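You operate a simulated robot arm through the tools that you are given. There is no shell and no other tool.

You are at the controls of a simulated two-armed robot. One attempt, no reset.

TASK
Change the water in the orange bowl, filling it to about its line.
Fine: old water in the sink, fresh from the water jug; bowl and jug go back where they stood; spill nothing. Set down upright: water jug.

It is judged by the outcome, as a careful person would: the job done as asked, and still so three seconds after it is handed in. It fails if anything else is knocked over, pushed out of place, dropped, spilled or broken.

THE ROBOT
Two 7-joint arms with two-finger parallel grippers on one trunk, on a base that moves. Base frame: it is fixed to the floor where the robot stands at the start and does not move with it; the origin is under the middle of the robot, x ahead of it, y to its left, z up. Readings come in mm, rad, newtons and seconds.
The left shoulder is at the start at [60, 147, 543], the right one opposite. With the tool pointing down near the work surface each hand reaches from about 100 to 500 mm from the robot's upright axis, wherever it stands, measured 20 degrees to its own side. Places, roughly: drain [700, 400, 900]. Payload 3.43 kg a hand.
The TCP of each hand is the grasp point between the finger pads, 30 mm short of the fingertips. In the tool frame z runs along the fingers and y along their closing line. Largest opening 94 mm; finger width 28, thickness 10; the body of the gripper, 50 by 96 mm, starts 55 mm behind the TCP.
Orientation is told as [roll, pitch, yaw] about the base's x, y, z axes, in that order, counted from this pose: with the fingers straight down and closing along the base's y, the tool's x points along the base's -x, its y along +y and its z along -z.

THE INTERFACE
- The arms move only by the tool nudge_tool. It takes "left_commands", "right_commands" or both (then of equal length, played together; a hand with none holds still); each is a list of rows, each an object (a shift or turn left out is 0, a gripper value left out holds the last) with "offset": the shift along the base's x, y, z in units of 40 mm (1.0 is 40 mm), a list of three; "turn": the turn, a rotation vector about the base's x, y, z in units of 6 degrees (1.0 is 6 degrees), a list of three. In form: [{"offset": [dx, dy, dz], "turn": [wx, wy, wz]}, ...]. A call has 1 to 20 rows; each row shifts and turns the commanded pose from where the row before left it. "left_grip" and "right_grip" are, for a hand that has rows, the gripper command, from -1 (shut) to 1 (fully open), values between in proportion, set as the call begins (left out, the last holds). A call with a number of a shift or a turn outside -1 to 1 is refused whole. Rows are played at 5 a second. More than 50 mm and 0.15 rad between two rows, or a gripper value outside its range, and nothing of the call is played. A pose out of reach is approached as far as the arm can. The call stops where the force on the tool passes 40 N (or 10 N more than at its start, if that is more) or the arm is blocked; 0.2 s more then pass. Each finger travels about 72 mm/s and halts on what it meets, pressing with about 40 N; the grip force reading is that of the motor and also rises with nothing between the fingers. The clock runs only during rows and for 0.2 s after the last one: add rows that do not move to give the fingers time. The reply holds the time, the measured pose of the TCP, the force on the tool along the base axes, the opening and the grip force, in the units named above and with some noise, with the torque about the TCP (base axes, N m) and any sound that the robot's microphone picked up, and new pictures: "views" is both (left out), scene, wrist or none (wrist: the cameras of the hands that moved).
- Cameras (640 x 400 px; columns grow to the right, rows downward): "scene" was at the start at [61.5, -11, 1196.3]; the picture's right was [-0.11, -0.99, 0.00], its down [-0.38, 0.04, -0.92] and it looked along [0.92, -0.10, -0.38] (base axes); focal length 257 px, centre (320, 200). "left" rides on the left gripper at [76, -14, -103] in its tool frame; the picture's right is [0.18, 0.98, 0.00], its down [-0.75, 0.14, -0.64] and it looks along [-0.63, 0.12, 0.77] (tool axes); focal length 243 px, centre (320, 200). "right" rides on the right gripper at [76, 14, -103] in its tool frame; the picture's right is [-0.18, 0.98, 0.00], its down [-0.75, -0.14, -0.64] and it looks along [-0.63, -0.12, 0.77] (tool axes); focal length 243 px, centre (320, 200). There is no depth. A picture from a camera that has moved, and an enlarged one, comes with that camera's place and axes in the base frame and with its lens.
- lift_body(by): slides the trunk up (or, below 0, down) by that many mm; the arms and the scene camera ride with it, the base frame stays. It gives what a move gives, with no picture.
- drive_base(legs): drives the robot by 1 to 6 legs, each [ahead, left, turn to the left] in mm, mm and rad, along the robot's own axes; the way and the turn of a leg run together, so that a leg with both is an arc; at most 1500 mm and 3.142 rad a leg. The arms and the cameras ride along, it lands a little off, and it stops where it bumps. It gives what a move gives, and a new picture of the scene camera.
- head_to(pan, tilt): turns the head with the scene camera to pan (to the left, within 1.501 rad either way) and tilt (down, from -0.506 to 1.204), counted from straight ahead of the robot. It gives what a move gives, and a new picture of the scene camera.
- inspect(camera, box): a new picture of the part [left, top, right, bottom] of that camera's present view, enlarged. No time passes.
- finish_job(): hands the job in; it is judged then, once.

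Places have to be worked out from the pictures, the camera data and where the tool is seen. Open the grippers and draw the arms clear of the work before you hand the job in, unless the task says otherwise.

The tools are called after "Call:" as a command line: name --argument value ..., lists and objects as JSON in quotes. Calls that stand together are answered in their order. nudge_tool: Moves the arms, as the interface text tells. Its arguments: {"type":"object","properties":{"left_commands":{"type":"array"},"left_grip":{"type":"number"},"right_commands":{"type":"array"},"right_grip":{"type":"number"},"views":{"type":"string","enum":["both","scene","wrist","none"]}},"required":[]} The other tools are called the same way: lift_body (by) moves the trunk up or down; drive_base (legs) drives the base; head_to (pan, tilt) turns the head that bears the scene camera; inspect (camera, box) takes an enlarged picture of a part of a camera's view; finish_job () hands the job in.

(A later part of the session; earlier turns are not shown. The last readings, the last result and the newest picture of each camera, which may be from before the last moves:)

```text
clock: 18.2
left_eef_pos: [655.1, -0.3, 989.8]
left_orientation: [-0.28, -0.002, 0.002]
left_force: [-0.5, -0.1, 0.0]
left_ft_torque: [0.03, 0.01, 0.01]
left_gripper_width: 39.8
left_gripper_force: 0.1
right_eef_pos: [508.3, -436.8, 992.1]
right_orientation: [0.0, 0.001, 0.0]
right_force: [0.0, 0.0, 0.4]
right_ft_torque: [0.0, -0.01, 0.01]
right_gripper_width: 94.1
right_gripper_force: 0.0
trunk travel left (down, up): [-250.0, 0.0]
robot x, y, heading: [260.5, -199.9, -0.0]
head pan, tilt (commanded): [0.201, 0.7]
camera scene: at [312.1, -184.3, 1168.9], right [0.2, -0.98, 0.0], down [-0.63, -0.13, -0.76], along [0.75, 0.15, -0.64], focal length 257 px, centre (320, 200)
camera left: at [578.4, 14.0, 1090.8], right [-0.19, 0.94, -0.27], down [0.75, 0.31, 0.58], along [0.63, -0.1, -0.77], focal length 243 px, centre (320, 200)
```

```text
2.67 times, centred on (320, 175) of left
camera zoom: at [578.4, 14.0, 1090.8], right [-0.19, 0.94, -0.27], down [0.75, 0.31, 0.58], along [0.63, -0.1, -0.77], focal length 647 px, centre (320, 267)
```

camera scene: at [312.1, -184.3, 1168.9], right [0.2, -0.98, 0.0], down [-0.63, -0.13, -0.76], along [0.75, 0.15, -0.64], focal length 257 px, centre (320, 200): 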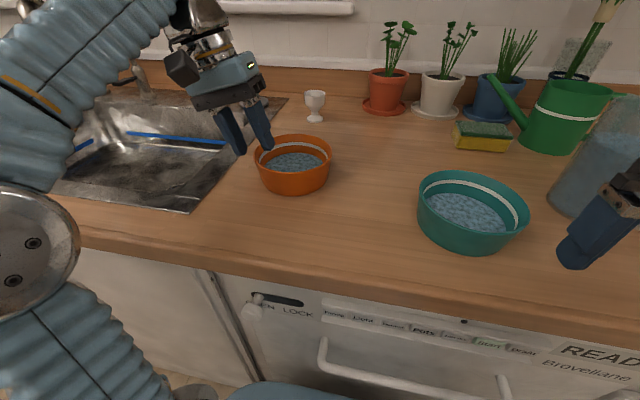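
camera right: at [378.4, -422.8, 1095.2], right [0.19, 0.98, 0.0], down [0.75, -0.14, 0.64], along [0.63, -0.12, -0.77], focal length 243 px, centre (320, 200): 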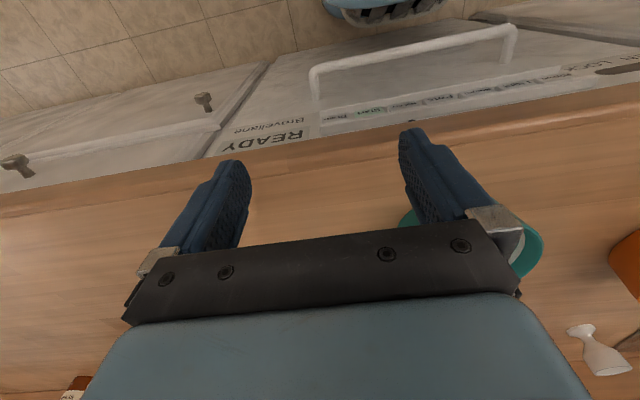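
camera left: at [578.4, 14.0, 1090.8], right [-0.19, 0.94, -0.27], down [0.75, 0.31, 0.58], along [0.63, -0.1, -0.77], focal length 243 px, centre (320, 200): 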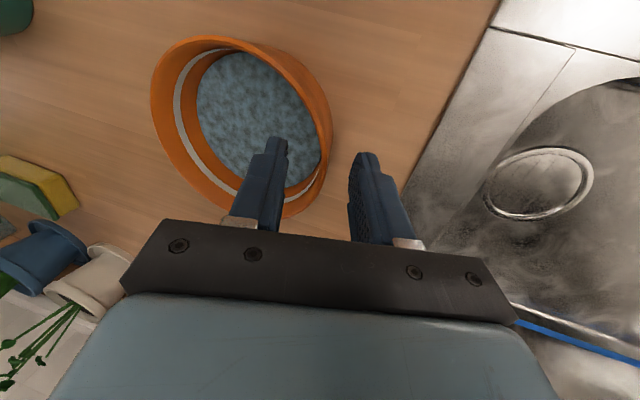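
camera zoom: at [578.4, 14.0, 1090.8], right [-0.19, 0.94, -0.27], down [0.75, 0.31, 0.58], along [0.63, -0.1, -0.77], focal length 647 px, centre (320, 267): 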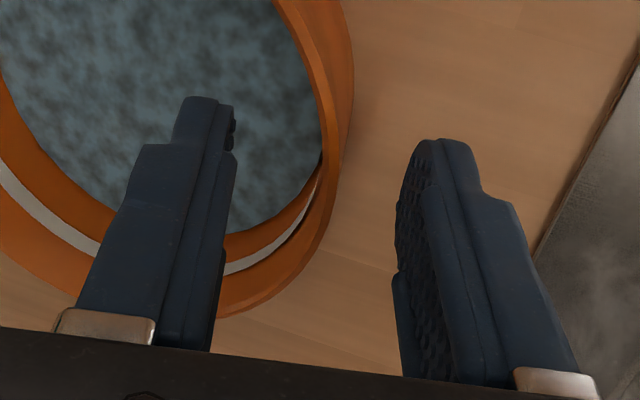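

Alignment looks right, with the inner finger inside the rim and the outer finger outside. I'll descend the remaining 32 mm along the axis.

Call:
nudge_tool --left_commands '[{"offset": [0.02, -0.074, -0.265]}, {"offset": [0, -0.074, -0.265]}, {"offset": [0, -0.074, -0.265]}, {"offset": [0, 0, 0]}]' --views "both"

Call:
inspect --camera "scene" --box '[200, 90, 360, 190]'

Call:
inspect --camera "left" --box '[200, 100, 440, 250]'

```text
clock: 19.2
left_eef_pos: [656.2, -8.8, 956.5]
left_orientation: [-0.277, -0.001, 0.003]
left_force: [-0.1, 0.4, 0.0]
left_ft_torque: [-0.01, -0.04, -0.03]
left_gripper_width: 39.9
left_gripper_force: 0.0
right_eef_pos: [505.8, -437.2, 993.3]
right_orientation: [0.002, 0.0, 0.0]
right_force: [0.3, -0.1, -0.1]
right_ft_torque: [0.03, -0.04, 0.0]
right_gripper_width: 94.0
right_gripper_force: 0.1
trunk travel left (down, up): [-250.0, 0.0]
robot x, y, heading: [259.3, -195.8, -0.002]
head pan, tilt (commanded): [0.201, 0.7]
camera scene: at [312.1, -184.3, 1168.9], right [0.2, -0.98, 0.0], down [-0.63, -0.13, -0.76], along [0.75, 0.15, -0.64], focal length 257 px, centre (320, 200)
camera left: at [578.6, 5.2, 1059.0], right [-0.19, 0.94, -0.27], down [0.75, 0.31, 0.58], along [0.63, -0.1, -0.77], focal length 243 px, centre (320, 200)
```

scene: 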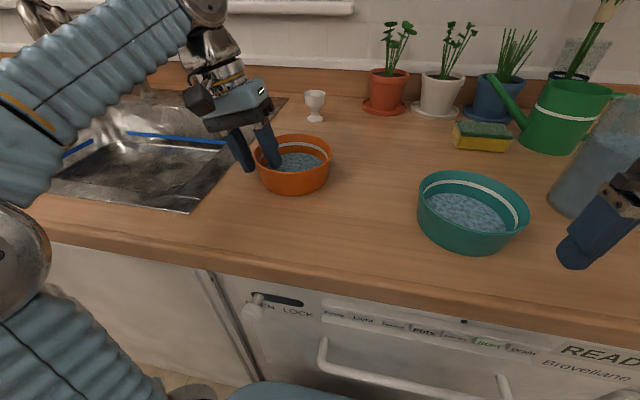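
left: 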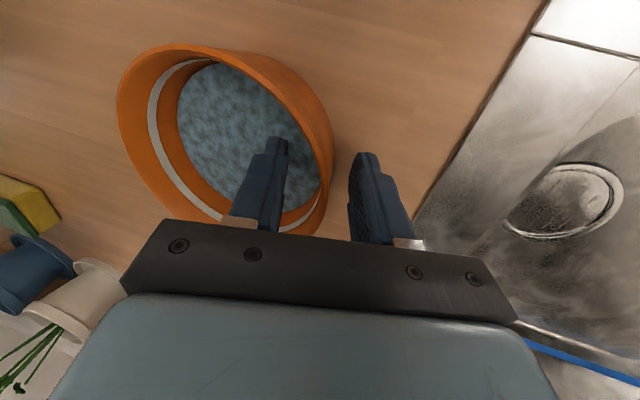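

```text
4.00 times, centred on (280, 140) of scene
camera zoom: at [312.1, -184.3, 1168.9], right [0.2, -0.98, 0.0], down [-0.63, -0.13, -0.76], along [0.75, 0.15, -0.64], focal length 1028 px, centre (480, 440)
```

zoom: 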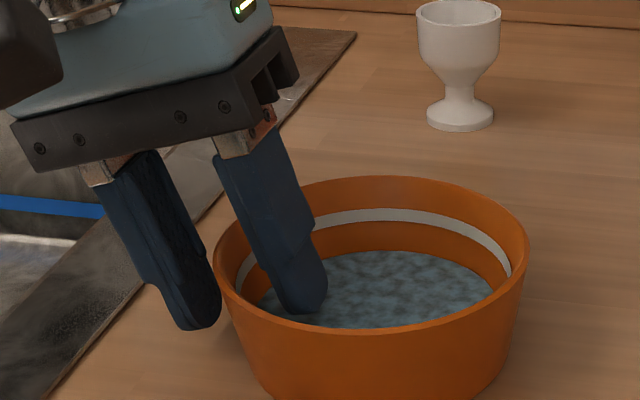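

```text
2.67 times, centred on (320, 175) of left
camera zoom: at [578.6, 5.2, 1059.0], right [-0.19, 0.94, -0.27], down [0.75, 0.31, 0.58], along [0.63, -0.1, -0.77], focal length 647 px, centre (320, 267)
```

zoom: 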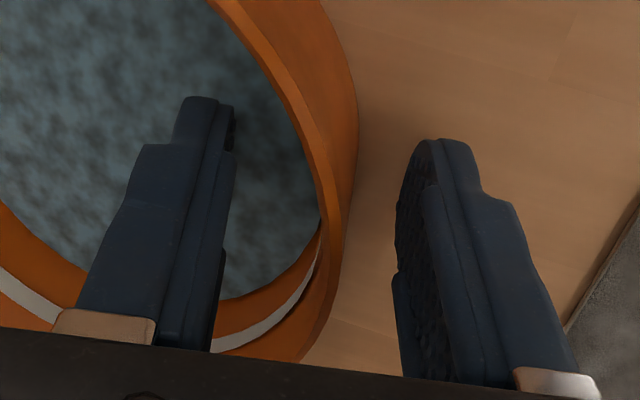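

The wrist view shows the wall about 2 mm to the outer side of the finger centre. I'll shift 2 mm and close on the wall.

Call:
nudge_tool --left_commands '[{"offset": [0, 0.05, 0]}, {"offset": [0, 0, 0]}]' --views "none"

Call:
nudge_tool --left_commands '[{"offset": [0, 0, 0]}, {"offset": [0, 0, 0]}, {"offset": [0, 0, 0]}, {"offset": [0, 0, 0]}, {"offset": [0, 0, 0]}, {"offset": [0, 0, 0]}]' --left_grip -1 --views "both"

Call:
inspect --camera "scene" --box '[200, 90, 360, 190]'

```text
clock: 19.8
left_eef_pos: [654.9, -8.4, 956.6]
left_orientation: [-0.278, -0.002, 0.003]
left_force: [-0.2, 0.0, 0.2]
left_ft_torque: [-0.01, -0.03, 0.0]
left_gripper_width: 39.9
left_gripper_force: 0.0
right_eef_pos: [508.3, -437.3, 993.0]
right_orientation: [0.0, 0.0, -0.001]
right_force: [-0.5, -1.2, 1.0]
right_ft_torque: [0.02, -0.02, 0.01]
right_gripper_width: 93.9
right_gripper_force: 0.0
trunk travel left (down, up): [-250.0, 0.0]
robot x, y, heading: [262.3, -201.5, 0.0]
head pan, tilt (commanded): [0.201, 0.7]
```

```text
clock: 21.2
left_eef_pos: [654.7, -7.5, 955.5]
left_orientation: [-0.281, -0.002, 0.001]
left_force: [0.3, 1.2, 0.2]
left_ft_torque: [0.08, 0.0, -0.03]
left_gripper_width: 7.8
left_gripper_force: 40.5
right_eef_pos: [508.3, -438.7, 993.1]
right_orientation: [-0.001, 0.0, 0.0]
right_force: [0.3, -1.0, -0.1]
right_ft_torque: [-0.01, 0.03, 0.0]
right_gripper_width: 94.1
right_gripper_force: 0.0
trunk travel left (down, up): [-250.0, 0.0]
robot x, y, heading: [258.5, -201.2, -0.004]
head pan, tilt (commanded): [0.201, 0.7]
camera scene: at [312.1, -184.3, 1168.8], right [0.2, -0.98, 0.0], down [-0.63, -0.13, -0.76], along [0.75, 0.15, -0.64], focal length 257 px, centre (320, 200)
camera left: at [578.7, 7.3, 1059.0], right [-0.19, 0.94, -0.27], down [0.75, 0.31, 0.58], along [0.63, -0.1, -0.77], focal length 243 px, centre (320, 200)
```

scene: 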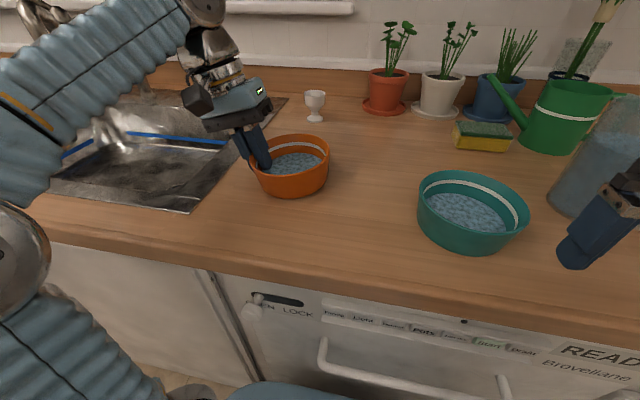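
left: 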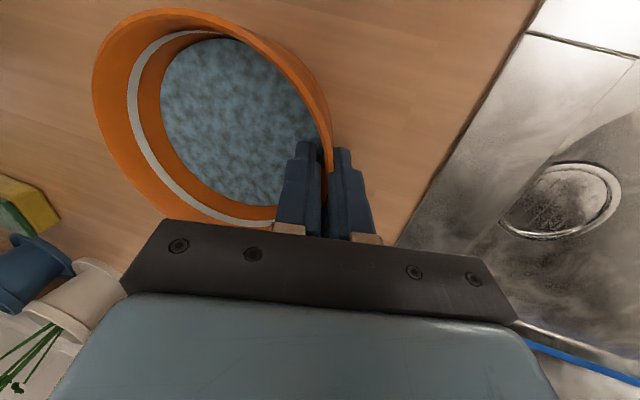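

```text
4.00 times, centred on (280, 140) of scene
camera zoom: at [312.1, -184.3, 1168.8], right [0.2, -0.98, 0.0], down [-0.63, -0.13, -0.76], along [0.75, 0.15, -0.64], focal length 1028 px, centre (480, 440)
```

zoom: 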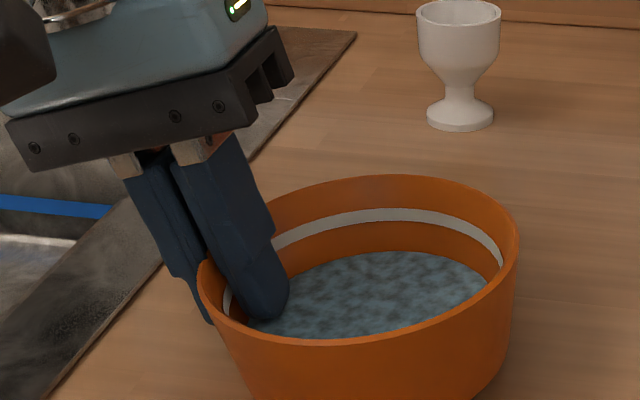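

The wall is gripped firmly at 40 N. I'll lift gently and check that the bowl stays roughly level.

Call:
nudge_tool --left_commands '[{"offset": [0, 0, 0.1]}, {"offset": [0, 0, 0.125]}, {"offset": [0, 0, 0.125]}, {"offset": [0, 0, 0.125]}, {"offset": [0, 0, 0.125]}, {"offset": [0, 0, 0.1]}, {"offset": [0, 0, 0]}]' --views "both"

Call:
inspect --camera "scene" --box '[200, 70, 360, 190]'

```text
clock: 22.8
left_eef_pos: [655.8, -6.6, 985.0]
left_orientation: [-0.279, -0.001, 0.0]
left_force: [0.5, -0.2, -1.1]
left_ft_torque: [0.08, 0.03, 0.0]
left_gripper_width: 2.8
left_gripper_force: 37.1
right_eef_pos: [506.8, -437.8, 993.0]
right_orientation: [0.001, -0.001, 0.001]
right_force: [0.0, 0.0, -0.1]
right_ft_torque: [-0.03, 0.03, 0.0]
right_gripper_width: 94.4
right_gripper_force: 0.1
trunk travel left (down, up): [-250.0, 0.0]
robot x, y, heading: [261.0, -197.1, -0.003]
head pan, tilt (commanded): [0.201, 0.7]
camera scene: at [312.2, -184.3, 1168.8], right [0.2, -0.98, 0.0], down [-0.63, -0.13, -0.76], along [0.75, 0.15, -0.64], focal length 257 px, centre (320, 200)
camera left: at [579.2, 7.6, 1086.9], right [-0.19, 0.94, -0.27], down [0.75, 0.31, 0.58], along [0.63, -0.1, -0.77], focal length 243 px, centre (320, 200)
```

scene: 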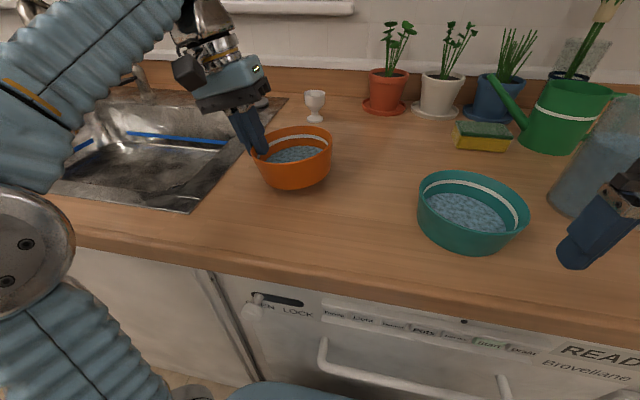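
left: 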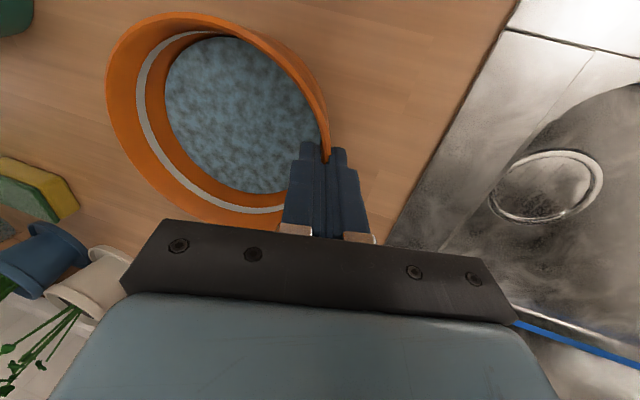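

```text
3.33 times, centred on (280, 130) of scene
camera zoom: at [312.2, -184.3, 1168.8], right [0.2, -0.98, 0.0], down [-0.63, -0.13, -0.76], along [0.75, 0.15, -0.64], focal length 856 px, centre (453, 433)
```

zoom: 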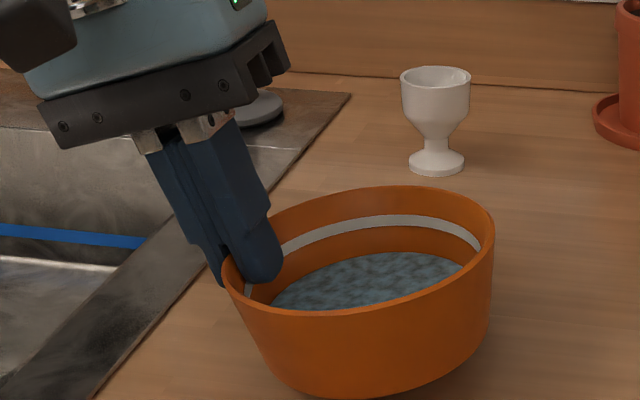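

The tool tilt was about 5° steeper than the wall, so the bowl slid until only the last ~13 mm of the fingertips hold it. I'd rather re-grip: level the bowl, lower it gently back to the counter, and take a deeper hold at about 11°.

Call:
nudge_tool --left_commands '[{"offset": [0, 0, 0], "turn": [0.3, 0, 0]}, {"offset": [0, 0, 0], "turn": [0.3, 0, 0]}, {"offset": [0, 0, 0], "turn": [0.27, 0, 0]}, {"offset": [0, 0, 0]}]' --views "both"

Call:
inspect --camera "scene" --box '[200, 90, 360, 190]'

```text
clock: 23.8
left_eef_pos: [656.5, -6.4, 984.8]
left_orientation: [-0.187, -0.003, 0.003]
left_force: [-0.5, 0.0, -0.8]
left_ft_torque: [0.08, -0.03, 0.02]
left_gripper_width: 3.1
left_gripper_force: 37.4
right_eef_pos: [507.9, -436.8, 991.8]
right_orientation: [0.001, 0.001, -0.001]
right_force: [1.8, 0.1, -1.4]
right_ft_torque: [-0.01, -0.01, 0.0]
right_gripper_width: 94.0
right_gripper_force: 0.0
trunk travel left (down, up): [-250.0, 0.0]
robot x, y, heading: [258.5, -198.3, -0.002]
head pan, tilt (commanded): [0.201, 0.7]
camera scene: at [312.2, -184.3, 1168.8], right [0.2, -0.98, 0.0], down [-0.63, -0.13, -0.76], along [0.75, 0.15, -0.64], focal length 257 px, centre (320, 200)
camera left: at [579.1, -2.1, 1088.0], right [-0.19, 0.97, -0.18], down [0.75, 0.26, 0.61], along [0.63, -0.03, -0.77], focal length 243 px, centre (320, 200)
```

scene: 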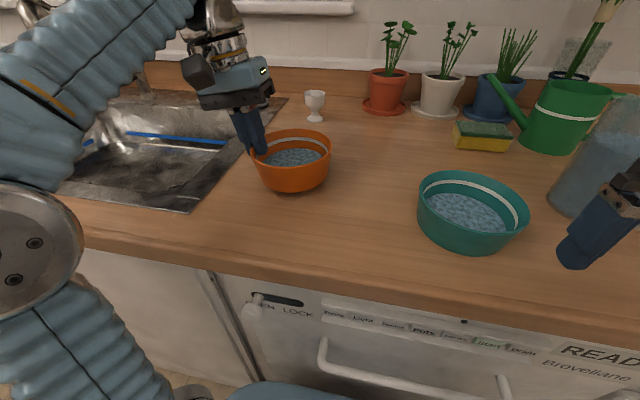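
left: 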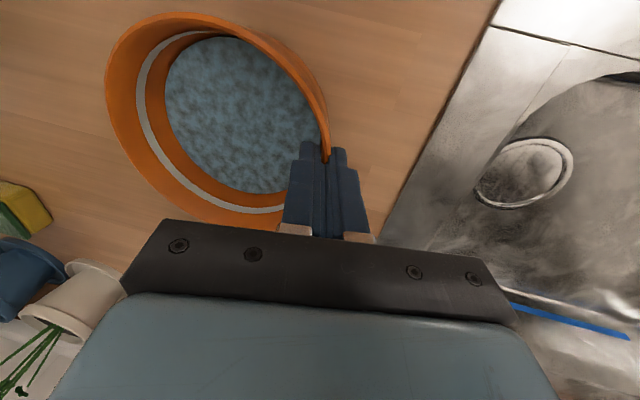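

```text
4.00 times, centred on (280, 140) of scene
camera zoom: at [312.2, -184.3, 1168.8], right [0.2, -0.98, 0.0], down [-0.63, -0.13, -0.76], along [0.75, 0.15, -0.64], focal length 1028 px, centre (480, 440)
```

zoom: 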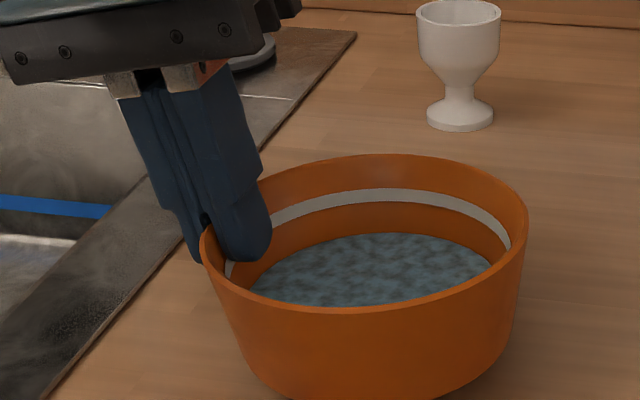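

The bowl is nearly level and hovering about 8 mm up. I'll lower it in small steps until the counter carries it.

Call:
nudge_tool --left_commands '[{"offset": [0, 0, -0.05]}, {"offset": [0, 0, -0.05]}, {"offset": [0, 0, -0.05]}, {"offset": [0, 0, 0]}]' --views "scene"

Call:
inspect --camera "scene" --box '[200, 110, 360, 210]'

```text
clock: 24.8
left_eef_pos: [656.5, -6.6, 978.5]
left_orientation: [-0.189, -0.003, 0.003]
left_force: [0.0, -0.5, -1.0]
left_ft_torque: [0.08, 0.02, 0.02]
left_gripper_width: 3.0
left_gripper_force: 37.6
right_eef_pos: [507.4, -438.6, 992.9]
right_orientation: [0.002, 0.0, 0.0]
right_force: [-0.4, -0.4, 0.4]
right_ft_torque: [-0.03, -0.02, 0.03]
right_gripper_width: 94.1
right_gripper_force: 0.0
trunk travel left (down, up): [-250.0, 0.0]
robot x, y, heading: [260.8, -202.4, -0.001]
head pan, tilt (commanded): [0.201, 0.7]
camera scene: at [312.2, -184.3, 1168.8], right [0.2, -0.98, 0.0], down [-0.63, -0.13, -0.76], along [0.75, 0.15, -0.64], focal length 257 px, centre (320, 200)
```

scene: 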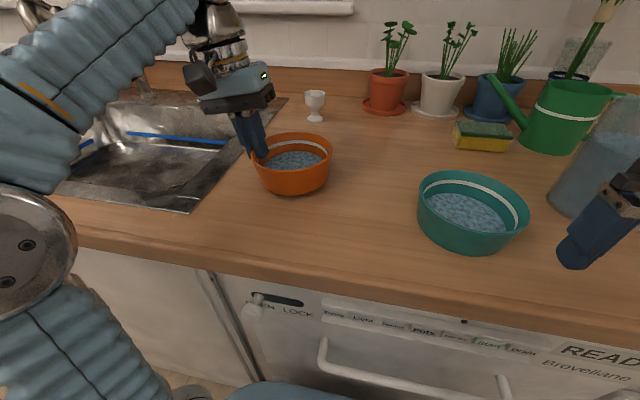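

```text
4.00 times, centred on (280, 160) of scene
camera zoom: at [312.2, -184.3, 1168.8], right [0.2, -0.98, 0.0], down [-0.63, -0.13, -0.76], along [0.75, 0.15, -0.64], focal length 1028 px, centre (480, 360)
```

zoom: 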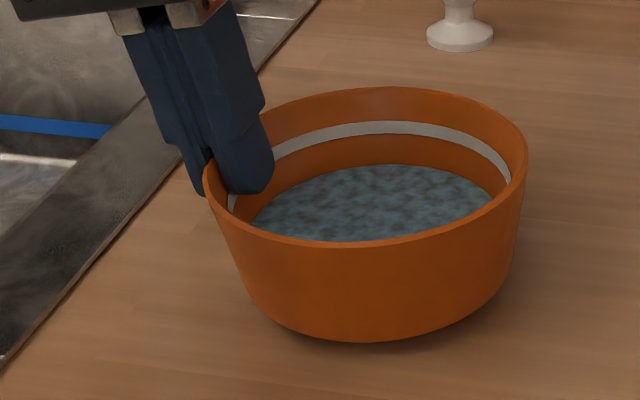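

It's within a couple of millimetres of the counter with about 2° of tilt left. I'll level it, lower a touch more, then release slowly.

Call:
nudge_tool --left_commands '[{"offset": [0, 0, 0], "turn": [0.33, 0, 0]}, {"offset": [0, 0, -0.04]}, {"offset": [0, 0, -0.03]}, {"offset": [0, 0, 0]}]' --views "scene"

Call:
inspect --camera "scene" --box '[200, 110, 360, 210]'

```text
clock: 25.8
left_eef_pos: [655.3, -6.6, 974.9]
left_orientation: [-0.155, 0.0, 0.002]
left_force: [0.2, -0.6, -1.3]
left_ft_torque: [0.12, -0.01, -0.02]
left_gripper_width: 3.3
left_gripper_force: 37.8
right_eef_pos: [507.3, -437.7, 993.0]
right_orientation: [0.001, -0.001, 0.0]
right_force: [-0.3, -0.7, -0.3]
right_ft_torque: [0.0, -0.01, 0.01]
right_gripper_width: 93.7
right_gripper_force: 0.1
trunk travel left (down, up): [-250.0, 0.0]
robot x, y, heading: [260.5, -201.4, -0.0]
head pan, tilt (commanded): [0.201, 0.7]
camera scene: at [312.2, -184.3, 1168.8], right [0.2, -0.98, 0.0], down [-0.63, -0.13, -0.76], along [0.75, 0.15, -0.64], focal length 257 px, centre (320, 200)
```

scene: 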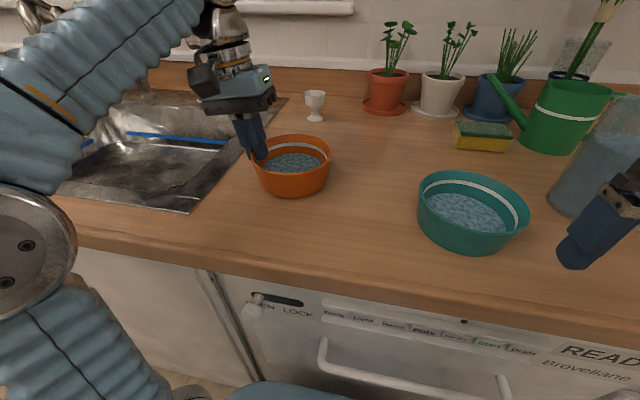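

```text
4.00 times, centred on (280, 160) of scene
camera zoom: at [312.2, -184.3, 1168.8], right [0.2, -0.98, 0.0], down [-0.63, -0.13, -0.76], along [0.75, 0.15, -0.64], focal length 1028 px, centre (480, 360)
```

zoom: 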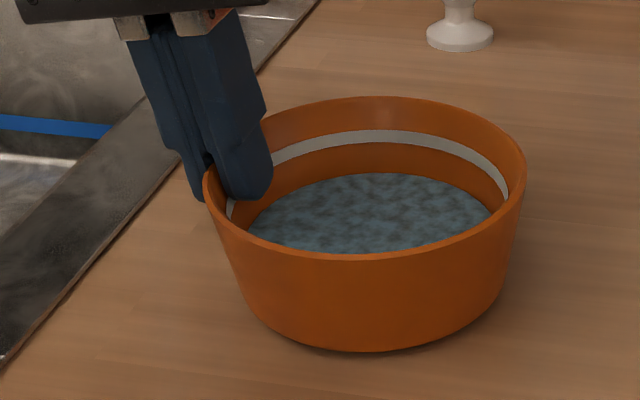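

It's resting at its original height. The wall flare is about 9°, matching the present tool tilt, so I'll open, slide 16 mm deeper along the wall, and close again.

Call:
nudge_tool --left_commands '[{"offset": [0, 0, 0]}, {"offset": [0, 0, 0]}, {"offset": [0, 0, 0]}, {"offset": [0, 0, 0]}]' --left_grip -0.4 --views "both"

Call:
inspect --camera "scene" --box '[200, 110, 360, 210]'

Call:
inspect --camera "left" --box '[200, 100, 440, 250]'

```text
clock: 26.8
left_eef_pos: [655.8, -6.6, 975.7]
left_orientation: [-0.155, -0.002, 0.0]
left_force: [-0.3, 0.0, -0.4]
left_ft_torque: [-0.01, 0.0, -0.02]
left_gripper_width: 28.1
left_gripper_force: 0.1
right_eef_pos: [508.1, -436.8, 992.8]
right_orientation: [0.002, 0.001, 0.002]
right_force: [-0.8, 0.8, 0.1]
right_ft_torque: [-0.01, 0.02, -0.01]
right_gripper_width: 94.0
right_gripper_force: 0.1
trunk travel left (down, up): [-250.0, 0.0]
robot x, y, heading: [262.1, -197.3, 0.003]
head pan, tilt (commanded): [0.201, 0.7]
camera scene: at [312.1, -184.3, 1168.9], right [0.2, -0.98, 0.0], down [-0.63, -0.13, -0.76], along [0.75, 0.15, -0.64], focal length 257 px, centre (320, 200)
camera left: at [579.1, -5.5, 1079.5], right [-0.19, 0.97, -0.15], down [0.75, 0.24, 0.61], along [0.63, 0.0, -0.77], focal length 243 px, centre (320, 200)
```

scene: 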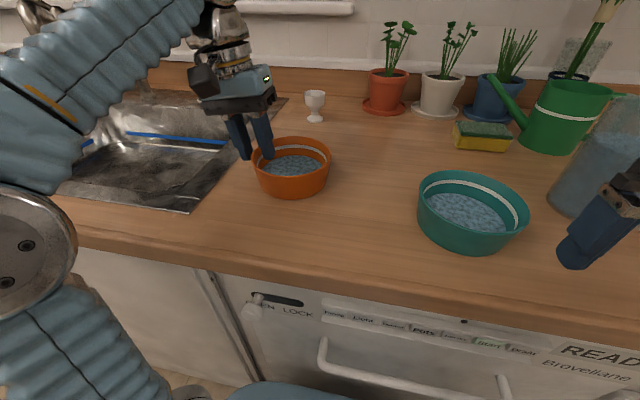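
left: 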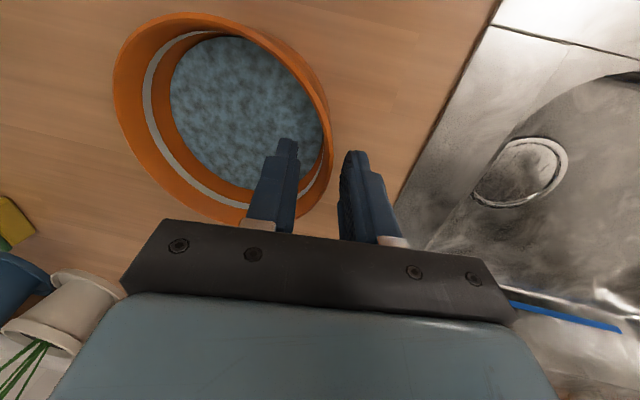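

```text
4.00 times, centred on (280, 160) of scene
camera zoom: at [312.1, -184.3, 1168.9], right [0.2, -0.98, 0.0], down [-0.63, -0.13, -0.76], along [0.75, 0.15, -0.64], focal length 1028 px, centre (480, 360)
```

zoom: 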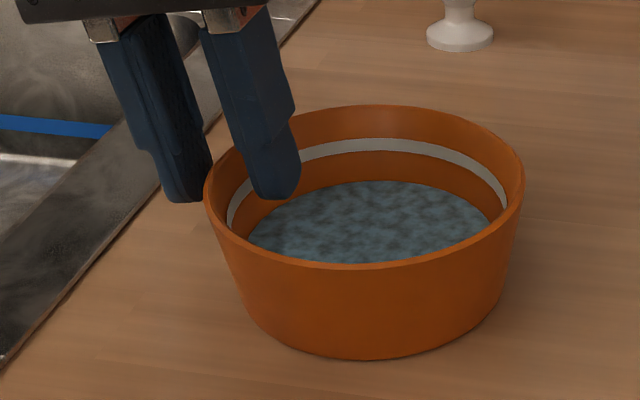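

```text
2.67 times, centred on (320, 175) of left
camera zoom: at [579.1, -5.5, 1079.5], right [-0.19, 0.97, -0.15], down [0.75, 0.24, 0.61], along [0.63, 0.0, -0.77], focal length 647 px, centre (320, 267)
```

zoom: 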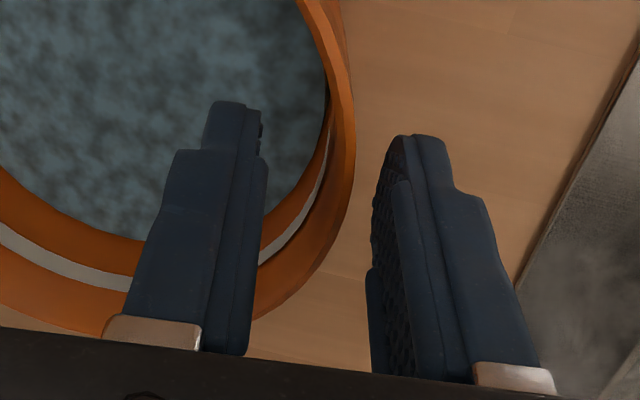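

The bowl settled at about (648,-69). I'll shift 7 mm back to its widest point and go 16 mm deeper, then check centring.

Call:
nudge_tool --left_commands '[{"offset": [-0.175, 0.012, 0]}, {"offset": [0, -0.015, -0.1]}, {"offset": [0, -0.015, -0.1]}, {"offset": [0, -0.015, -0.1]}, {"offset": [0, -0.015, -0.1]}, {"offset": [0, 0, 0]}]' --views "both"

Call:
inspect --camera "scene" --box '[200, 110, 360, 210]'

Call:
inspect --camera "left" --box '[200, 100, 440, 250]'

```text
clock: 28.2
left_eef_pos: [649.3, -9.8, 960.6]
left_orientation: [-0.154, -0.002, 0.002]
left_force: [-0.3, -0.6, -0.8]
left_ft_torque: [0.0, 0.02, 0.04]
left_gripper_width: 28.3
left_gripper_force: 0.0
right_eef_pos: [507.4, -437.5, 992.1]
right_orientation: [0.001, 0.0, 0.0]
right_force: [-0.1, -0.7, -0.1]
right_ft_torque: [-0.05, 0.03, -0.03]
right_gripper_width: 94.0
right_gripper_force: 0.1
trunk travel left (down, up): [-250.0, 0.0]
robot x, y, heading: [259.1, -198.6, -0.001]
head pan, tilt (commanded): [0.201, 0.7]
camera scene: at [312.1, -184.3, 1168.9], right [0.2, -0.98, 0.0], down [-0.63, -0.13, -0.76], along [0.75, 0.15, -0.64], focal length 257 px, centre (320, 200)
camera left: at [572.1, -7.8, 1063.4], right [-0.19, 0.97, -0.15], down [0.75, 0.24, 0.61], along [0.63, 0.0, -0.77], focal length 243 px, centre (320, 200)
```

scene: 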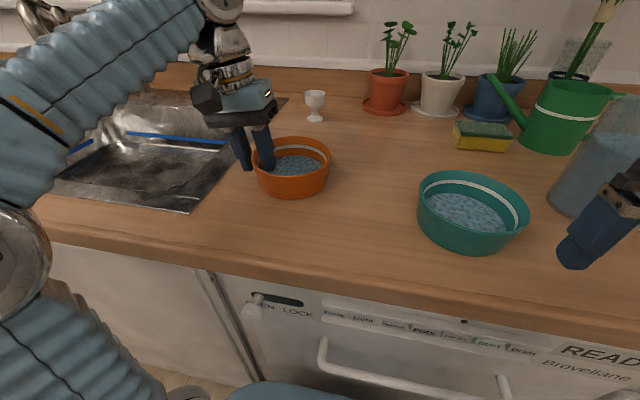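
left: 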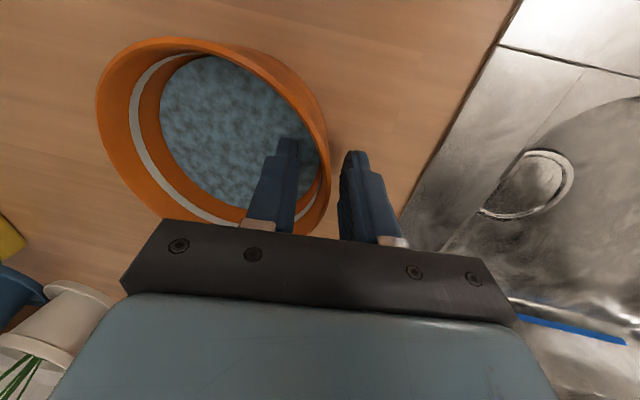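

```text
4.00 times, centred on (280, 160) of scene
camera zoom: at [312.1, -184.3, 1168.9], right [0.2, -0.98, 0.0], down [-0.63, -0.13, -0.76], along [0.75, 0.15, -0.64], focal length 1028 px, centre (480, 360)
```

zoom: 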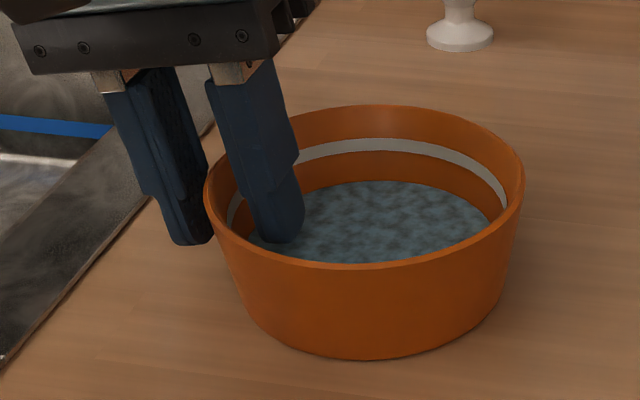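

```text
2.67 times, centred on (320, 175) of left
camera zoom: at [572.1, -7.8, 1063.4], right [-0.19, 0.97, -0.15], down [0.75, 0.24, 0.61], along [0.63, 0.0, -0.77], focal length 647 px, centre (320, 267)
```

zoom: 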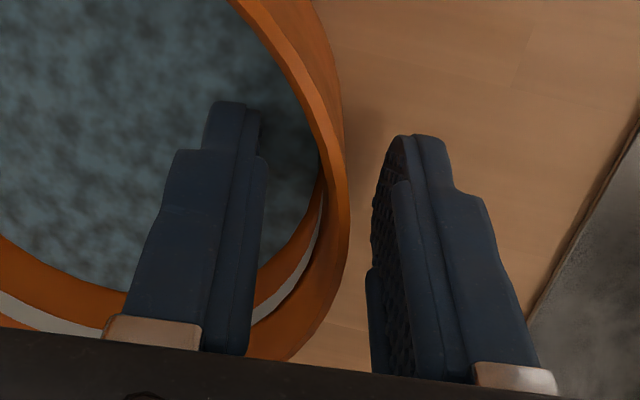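

Centred to within 2 mm and about 30 mm deep. I'll nudge a little outward and down, then close.

Call:
nudge_tool --left_commands '[{"offset": [0, 0.045, -0.045]}, {"offset": [0, 0, 0]}]' --views "none"

Call:
nudge_tool --left_commands '[{"offset": [0, 0, 0]}, {"offset": [0, 0, 0]}, {"offset": [0, 0, 0]}, {"offset": [0, 0, 0]}, {"offset": [0, 0, 0]}, {"offset": [0, 0, 0]}]' --left_grip -1 --views "both"

Call:
inspect --camera "scene" --box '[200, 110, 360, 210]'

Call:
inspect --camera "left" --box '[200, 100, 440, 250]'

```text
clock: 28.8
left_eef_pos: [648.6, -6.4, 958.1]
left_orientation: [-0.153, -0.002, 0.001]
left_force: [-0.3, 0.1, -0.1]
left_ft_torque: [-0.03, 0.0, 0.03]
left_gripper_width: 28.1
left_gripper_force: 0.1
right_eef_pos: [509.1, -438.5, 993.0]
right_orientation: [0.003, 0.0, 0.001]
right_force: [0.1, 0.0, -0.1]
right_ft_torque: [-0.01, 0.0, -0.03]
right_gripper_width: 94.1
right_gripper_force: 0.0
trunk travel left (down, up): [-250.0, 0.0]
robot x, y, heading: [259.2, -200.5, -0.0]
head pan, tilt (commanded): [0.201, 0.7]
```

```text
clock: 30.2
left_eef_pos: [648.5, -7.8, 959.4]
left_orientation: [-0.155, -0.003, 0.002]
left_force: [1.4, -0.1, 5.1]
left_ft_torque: [-0.42, -0.16, 0.18]
left_gripper_width: 7.8
left_gripper_force: 40.1
right_eef_pos: [508.2, -437.8, 992.8]
right_orientation: [0.002, 0.0, 0.0]
right_force: [0.3, 0.1, -0.5]
right_ft_torque: [0.02, -0.04, 0.0]
right_gripper_width: 93.6
right_gripper_force: 0.0
trunk travel left (down, up): [-250.0, 0.0]
robot x, y, heading: [258.0, -200.0, 0.005]
head pan, tilt (commanded): [0.201, 0.7]
camera scene: at [312.0, -184.3, 1168.9], right [0.2, -0.98, 0.0], down [-0.63, -0.13, -0.76], along [0.75, 0.15, -0.64], focal length 257 px, centre (320, 200)
camera left: at [572.1, -5.8, 1061.8], right [-0.19, 0.97, -0.15], down [0.75, 0.24, 0.61], along [0.63, 0.0, -0.77], focal length 243 px, centre (320, 200)
```

scene: 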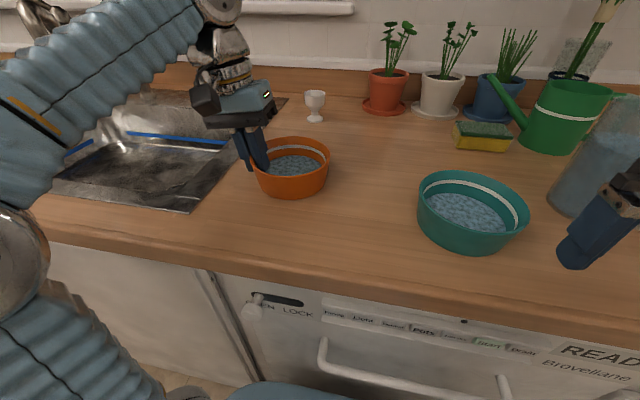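
left: 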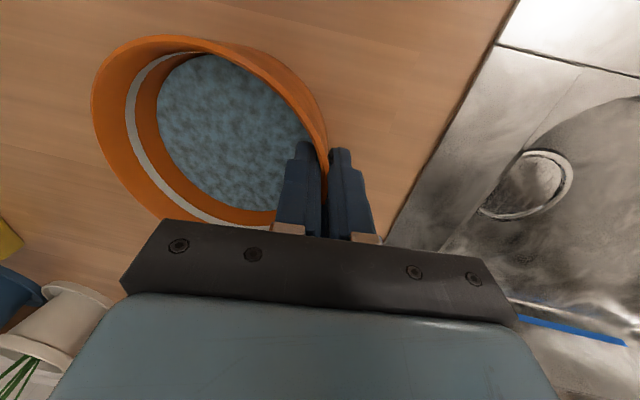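

```text
4.00 times, centred on (280, 160) of scene
camera zoom: at [312.0, -184.3, 1168.9], right [0.2, -0.98, 0.0], down [-0.63, -0.13, -0.76], along [0.75, 0.15, -0.64], focal length 1028 px, centre (480, 360)
```

zoom: 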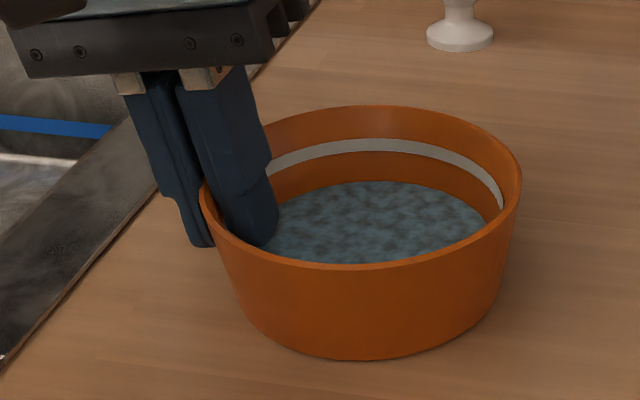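

```text
2.67 times, centred on (320, 175) of left
camera zoom: at [572.1, -5.8, 1061.8], right [-0.19, 0.97, -0.15], down [0.75, 0.24, 0.61], along [0.63, 0.0, -0.77], focal length 647 px, centre (320, 267)
```

zoom: 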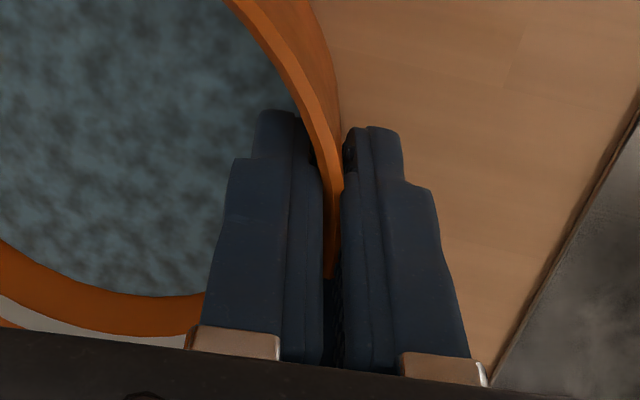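

The grip closed at 7.8 mm with some upward push, because the wall is wedge-shaped. I'll lift in small steps and watch whether it holds or creeps.

Call:
nudge_tool --left_commands '[{"offset": [0, 0, 0.05]}, {"offset": [0, 0, 0.05]}, {"offset": [0, 0, 0.05]}, {"offset": [0, 0, 0]}]' --views "scene"

Call:
inspect --camera "scene" --box '[200, 110, 360, 210]'

```text
clock: 31.2
left_eef_pos: [649.8, -7.3, 964.0]
left_orientation: [-0.154, -0.002, 0.001]
left_force: [-0.8, 0.1, -2.0]
left_ft_torque: [0.08, 0.01, -0.03]
left_gripper_width: 7.6
left_gripper_force: 40.1
right_eef_pos: [507.5, -438.3, 992.8]
right_orientation: [0.0, 0.0, 0.001]
right_force: [0.7, 0.1, -0.4]
right_ft_torque: [0.02, -0.06, 0.03]
right_gripper_width: 94.1
right_gripper_force: 0.0
trunk travel left (down, up): [-250.0, 0.0]
robot x, y, heading: [258.9, -197.8, 0.0]
head pan, tilt (commanded): [0.201, 0.7]
camera scene: at [312.2, -184.3, 1168.8], right [0.2, -0.98, 0.0], down [-0.63, -0.13, -0.76], along [0.75, 0.15, -0.64], focal length 257 px, centre (320, 200)
```

scene: 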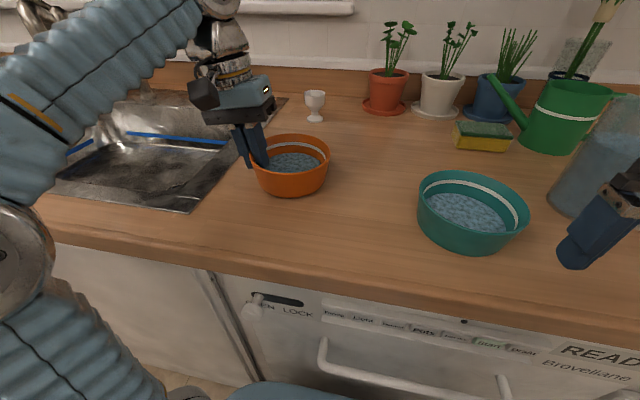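

```text
4.00 times, centred on (280, 160) of scene
camera zoom: at [312.2, -184.3, 1168.8], right [0.2, -0.98, 0.0], down [-0.63, -0.13, -0.76], along [0.75, 0.15, -0.64], focal length 1028 px, centre (480, 360)
```

zoom: 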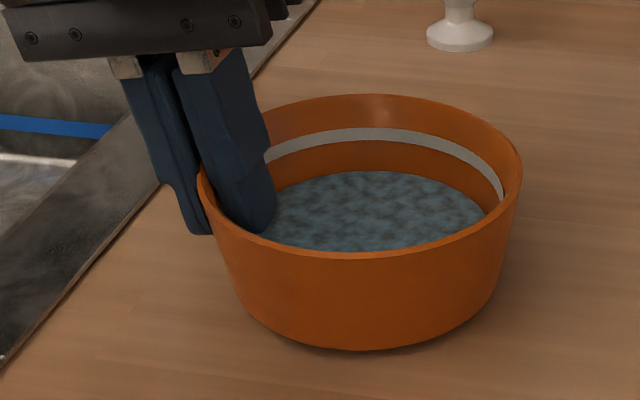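

It's holding now, with the width steady at 7.6, the weight of about 2 N carried, and the bowl level. I'll continue lifting gently.

Call:
nudge_tool --left_commands '[{"offset": [0, 0, 0.08]}, {"offset": [0, 0, 0.1]}, {"offset": [0, 0, 0.1]}, {"offset": [0, 0, 0.1]}, {"offset": [0, 0, 0.08]}, {"offset": [0, 0, 0]}]' --views "scene"

Call:
inspect --camera "scene" --box '[200, 90, 360, 190]'

```text
clock: 32.6
left_eef_pos: [649.5, -6.6, 982.9]
left_orientation: [-0.154, -0.003, 0.003]
left_force: [0.0, 0.4, -1.0]
left_ft_torque: [0.12, 0.02, -0.02]
left_gripper_width: 7.9
left_gripper_force: 39.7
right_eef_pos: [508.4, -436.6, 991.6]
right_orientation: [0.001, -0.001, 0.0]
right_force: [0.3, -0.2, 0.2]
right_ft_torque: [0.01, -0.01, 0.02]
right_gripper_width: 94.1
right_gripper_force: 0.1
trunk travel left (down, up): [-250.0, 0.0]
robot x, y, heading: [257.7, -199.4, 0.004]
head pan, tilt (commanded): [0.201, 0.7]
camera scene: at [312.2, -184.3, 1168.8], right [0.2, -0.98, 0.0], down [-0.63, -0.13, -0.76], along [0.75, 0.15, -0.64], focal length 257 px, centre (320, 200)
```

scene: 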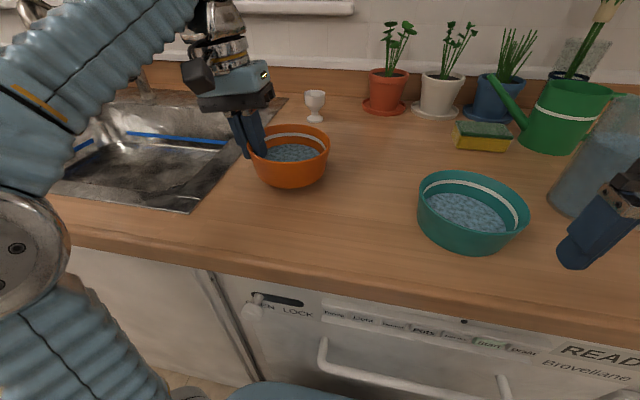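

```text
4.00 times, centred on (280, 140) of scene
camera zoom: at [312.2, -184.3, 1168.8], right [0.2, -0.98, 0.0], down [-0.63, -0.13, -0.76], along [0.75, 0.15, -0.64], focal length 1028 px, centre (480, 440)
```

zoom: 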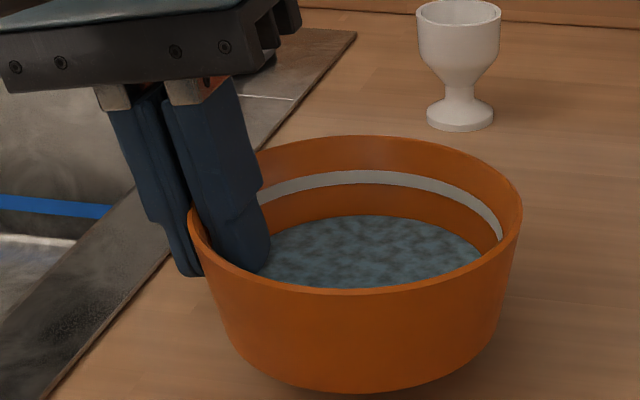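

The bowl is level and secure. I'll lift a bit more, then pan the head to check the path over the sink.

Call:
nudge_tool --left_commands '[{"offset": [0, 0, 0.1]}, {"offset": [0, 0, 0.1]}, {"offset": [0, 0, 0.1]}, {"offset": [0, 0, 0.1]}, {"offset": [0, 0, 0.1]}, {"offset": [0, 0, 0]}]' --views "none"

Call:
head_to --pan 0.75 --tilt 0.55

```text
clock: 34.0
left_eef_pos: [651.2, -7.7, 997.2]
left_orientation: [-0.155, 0.01, 0.0]
left_force: [-0.5, -0.3, -1.2]
left_ft_torque: [0.09, 0.02, -0.01]
left_gripper_width: 7.7
left_gripper_force: 40.1
left hand out of reach, approached as far as the arm can: row 5
right_eef_pos: [508.2, -436.1, 993.1]
right_orientation: [0.002, -0.001, 0.0]
right_force: [-0.3, -1.1, -0.1]
right_ft_torque: [0.0, 0.02, 0.0]
right_gripper_width: 94.0
right_gripper_force: 0.2
trunk travel left (down, up): [-250.0, 0.0]
robot x, y, heading: [257.9, -197.6, 0.004]
head pan, tilt (commanded): [0.201, 0.7]
```

```text
clock: 35.0
left_eef_pos: [650.8, -8.0, 996.7]
left_orientation: [-0.157, 0.009, -0.001]
left_force: [-1.2, -0.7, -2.5]
left_ft_torque: [0.07, 0.03, -0.03]
left_gripper_width: 7.9
left_gripper_force: 40.6
right_eef_pos: [508.1, -437.5, 993.3]
right_orientation: [0.002, 0.0, -0.003]
right_force: [-0.4, -0.9, -0.5]
right_ft_torque: [-0.02, -0.07, -0.01]
right_gripper_width: 94.2
right_gripper_force: 0.1
trunk travel left (down, up): [-250.0, 0.0]
robot x, y, heading: [260.2, -201.5, 0.003]
head pan, tilt (commanded): [0.75, 0.55]
camera scene: at [294.7, -140.0, 1182.0], right [0.68, -0.73, 0.0], down [-0.38, -0.36, -0.85], along [0.62, 0.58, -0.52], focal length 257 px, centre (320, 200)
```

scene: 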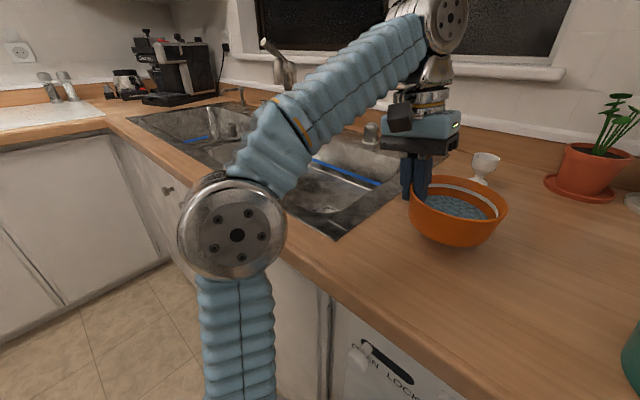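

The bowl is at the top of the reach here, its base about 38 mm above the counter. I'll back off 10 mm from the cabinet and drive left over the sink in stages.

Call:
drive_base --legs '[[-12, 0, 0], [0, 130, 0], [0, 130, 0]]'

```text
clock: 37.5
left_eef_pos: [640.0, 254.6, 996.2]
left_orientation: [-0.156, 0.01, -0.002]
left_force: [0.4, 0.2, -1.3]
left_ft_torque: [0.13, 0.02, 0.02]
left_gripper_width: 7.8
left_gripper_force: 39.8
right_eef_pos: [496.8, -175.2, 993.3]
right_orientation: [0.002, 0.0, -0.001]
right_force: [-0.5, 0.9, 0.0]
right_ft_torque: [0.01, -0.01, 0.02]
right_gripper_width: 94.0
right_gripper_force: 0.0
trunk travel left (down, up): [-250.0, 0.0]
robot x, y, heading: [247.3, 62.8, 0.0]
head pan, tilt (commanded): [0.75, 0.55]
camera scene: at [282.8, 122.3, 1182.0], right [0.68, -0.73, 0.0], down [-0.38, -0.36, -0.85], along [0.62, 0.58, -0.52], focal length 257 px, centre (320, 200)
```

scene: 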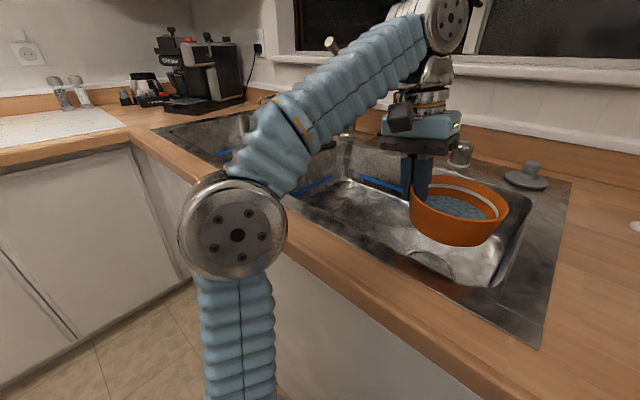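

The bowl is over the right basin and still steady. I'll look down at the basin with a better head angle.

Call:
head_to --pan 0.35 --tilt 0.75

Call:
inspect --camera "scene" --box '[140, 70, 440, 260]'

```text
clock: 38.4
left_eef_pos: [639.8, 254.4, 996.0]
left_orientation: [-0.154, 0.009, -0.002]
left_force: [0.3, 0.7, -1.7]
left_ft_torque: [0.11, 0.02, -0.04]
left_gripper_width: 7.8
left_gripper_force: 39.8
right_eef_pos: [495.7, -175.0, 992.7]
right_orientation: [0.001, -0.001, -0.001]
right_force: [0.4, 0.5, 0.0]
right_ft_torque: [0.01, -0.01, 0.01]
right_gripper_width: 94.0
right_gripper_force: 0.1
trunk travel left (down, up): [-250.0, 0.0]
robot x, y, heading: [249.0, 63.8, 0.0]
head pan, tilt (commanded): [0.351, 0.75]
camera scene: at [295.0, 89.8, 1164.6], right [0.34, -0.94, 0.0], down [-0.64, -0.23, -0.73], along [0.69, 0.25, -0.68], focal length 257 px, centre (320, 200)
```

scene: 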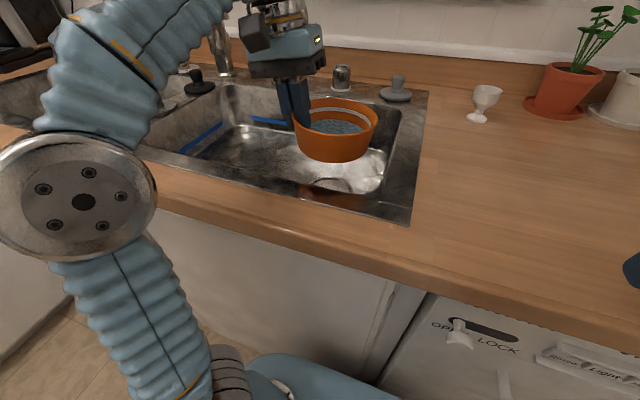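

```text
2.11 times, centred on (290, 165) of scene
camera zoom: at [295.0, 89.8, 1164.6], right [0.34, -0.94, 0.0], down [-0.64, -0.23, -0.73], along [0.69, 0.25, -0.68], focal length 541 px, centre (383, 274)
```

zoom: 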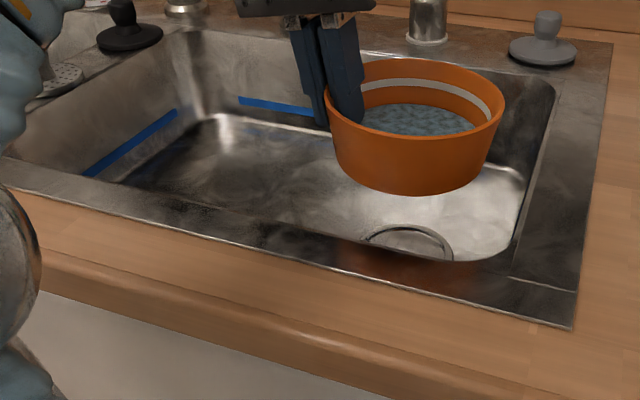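

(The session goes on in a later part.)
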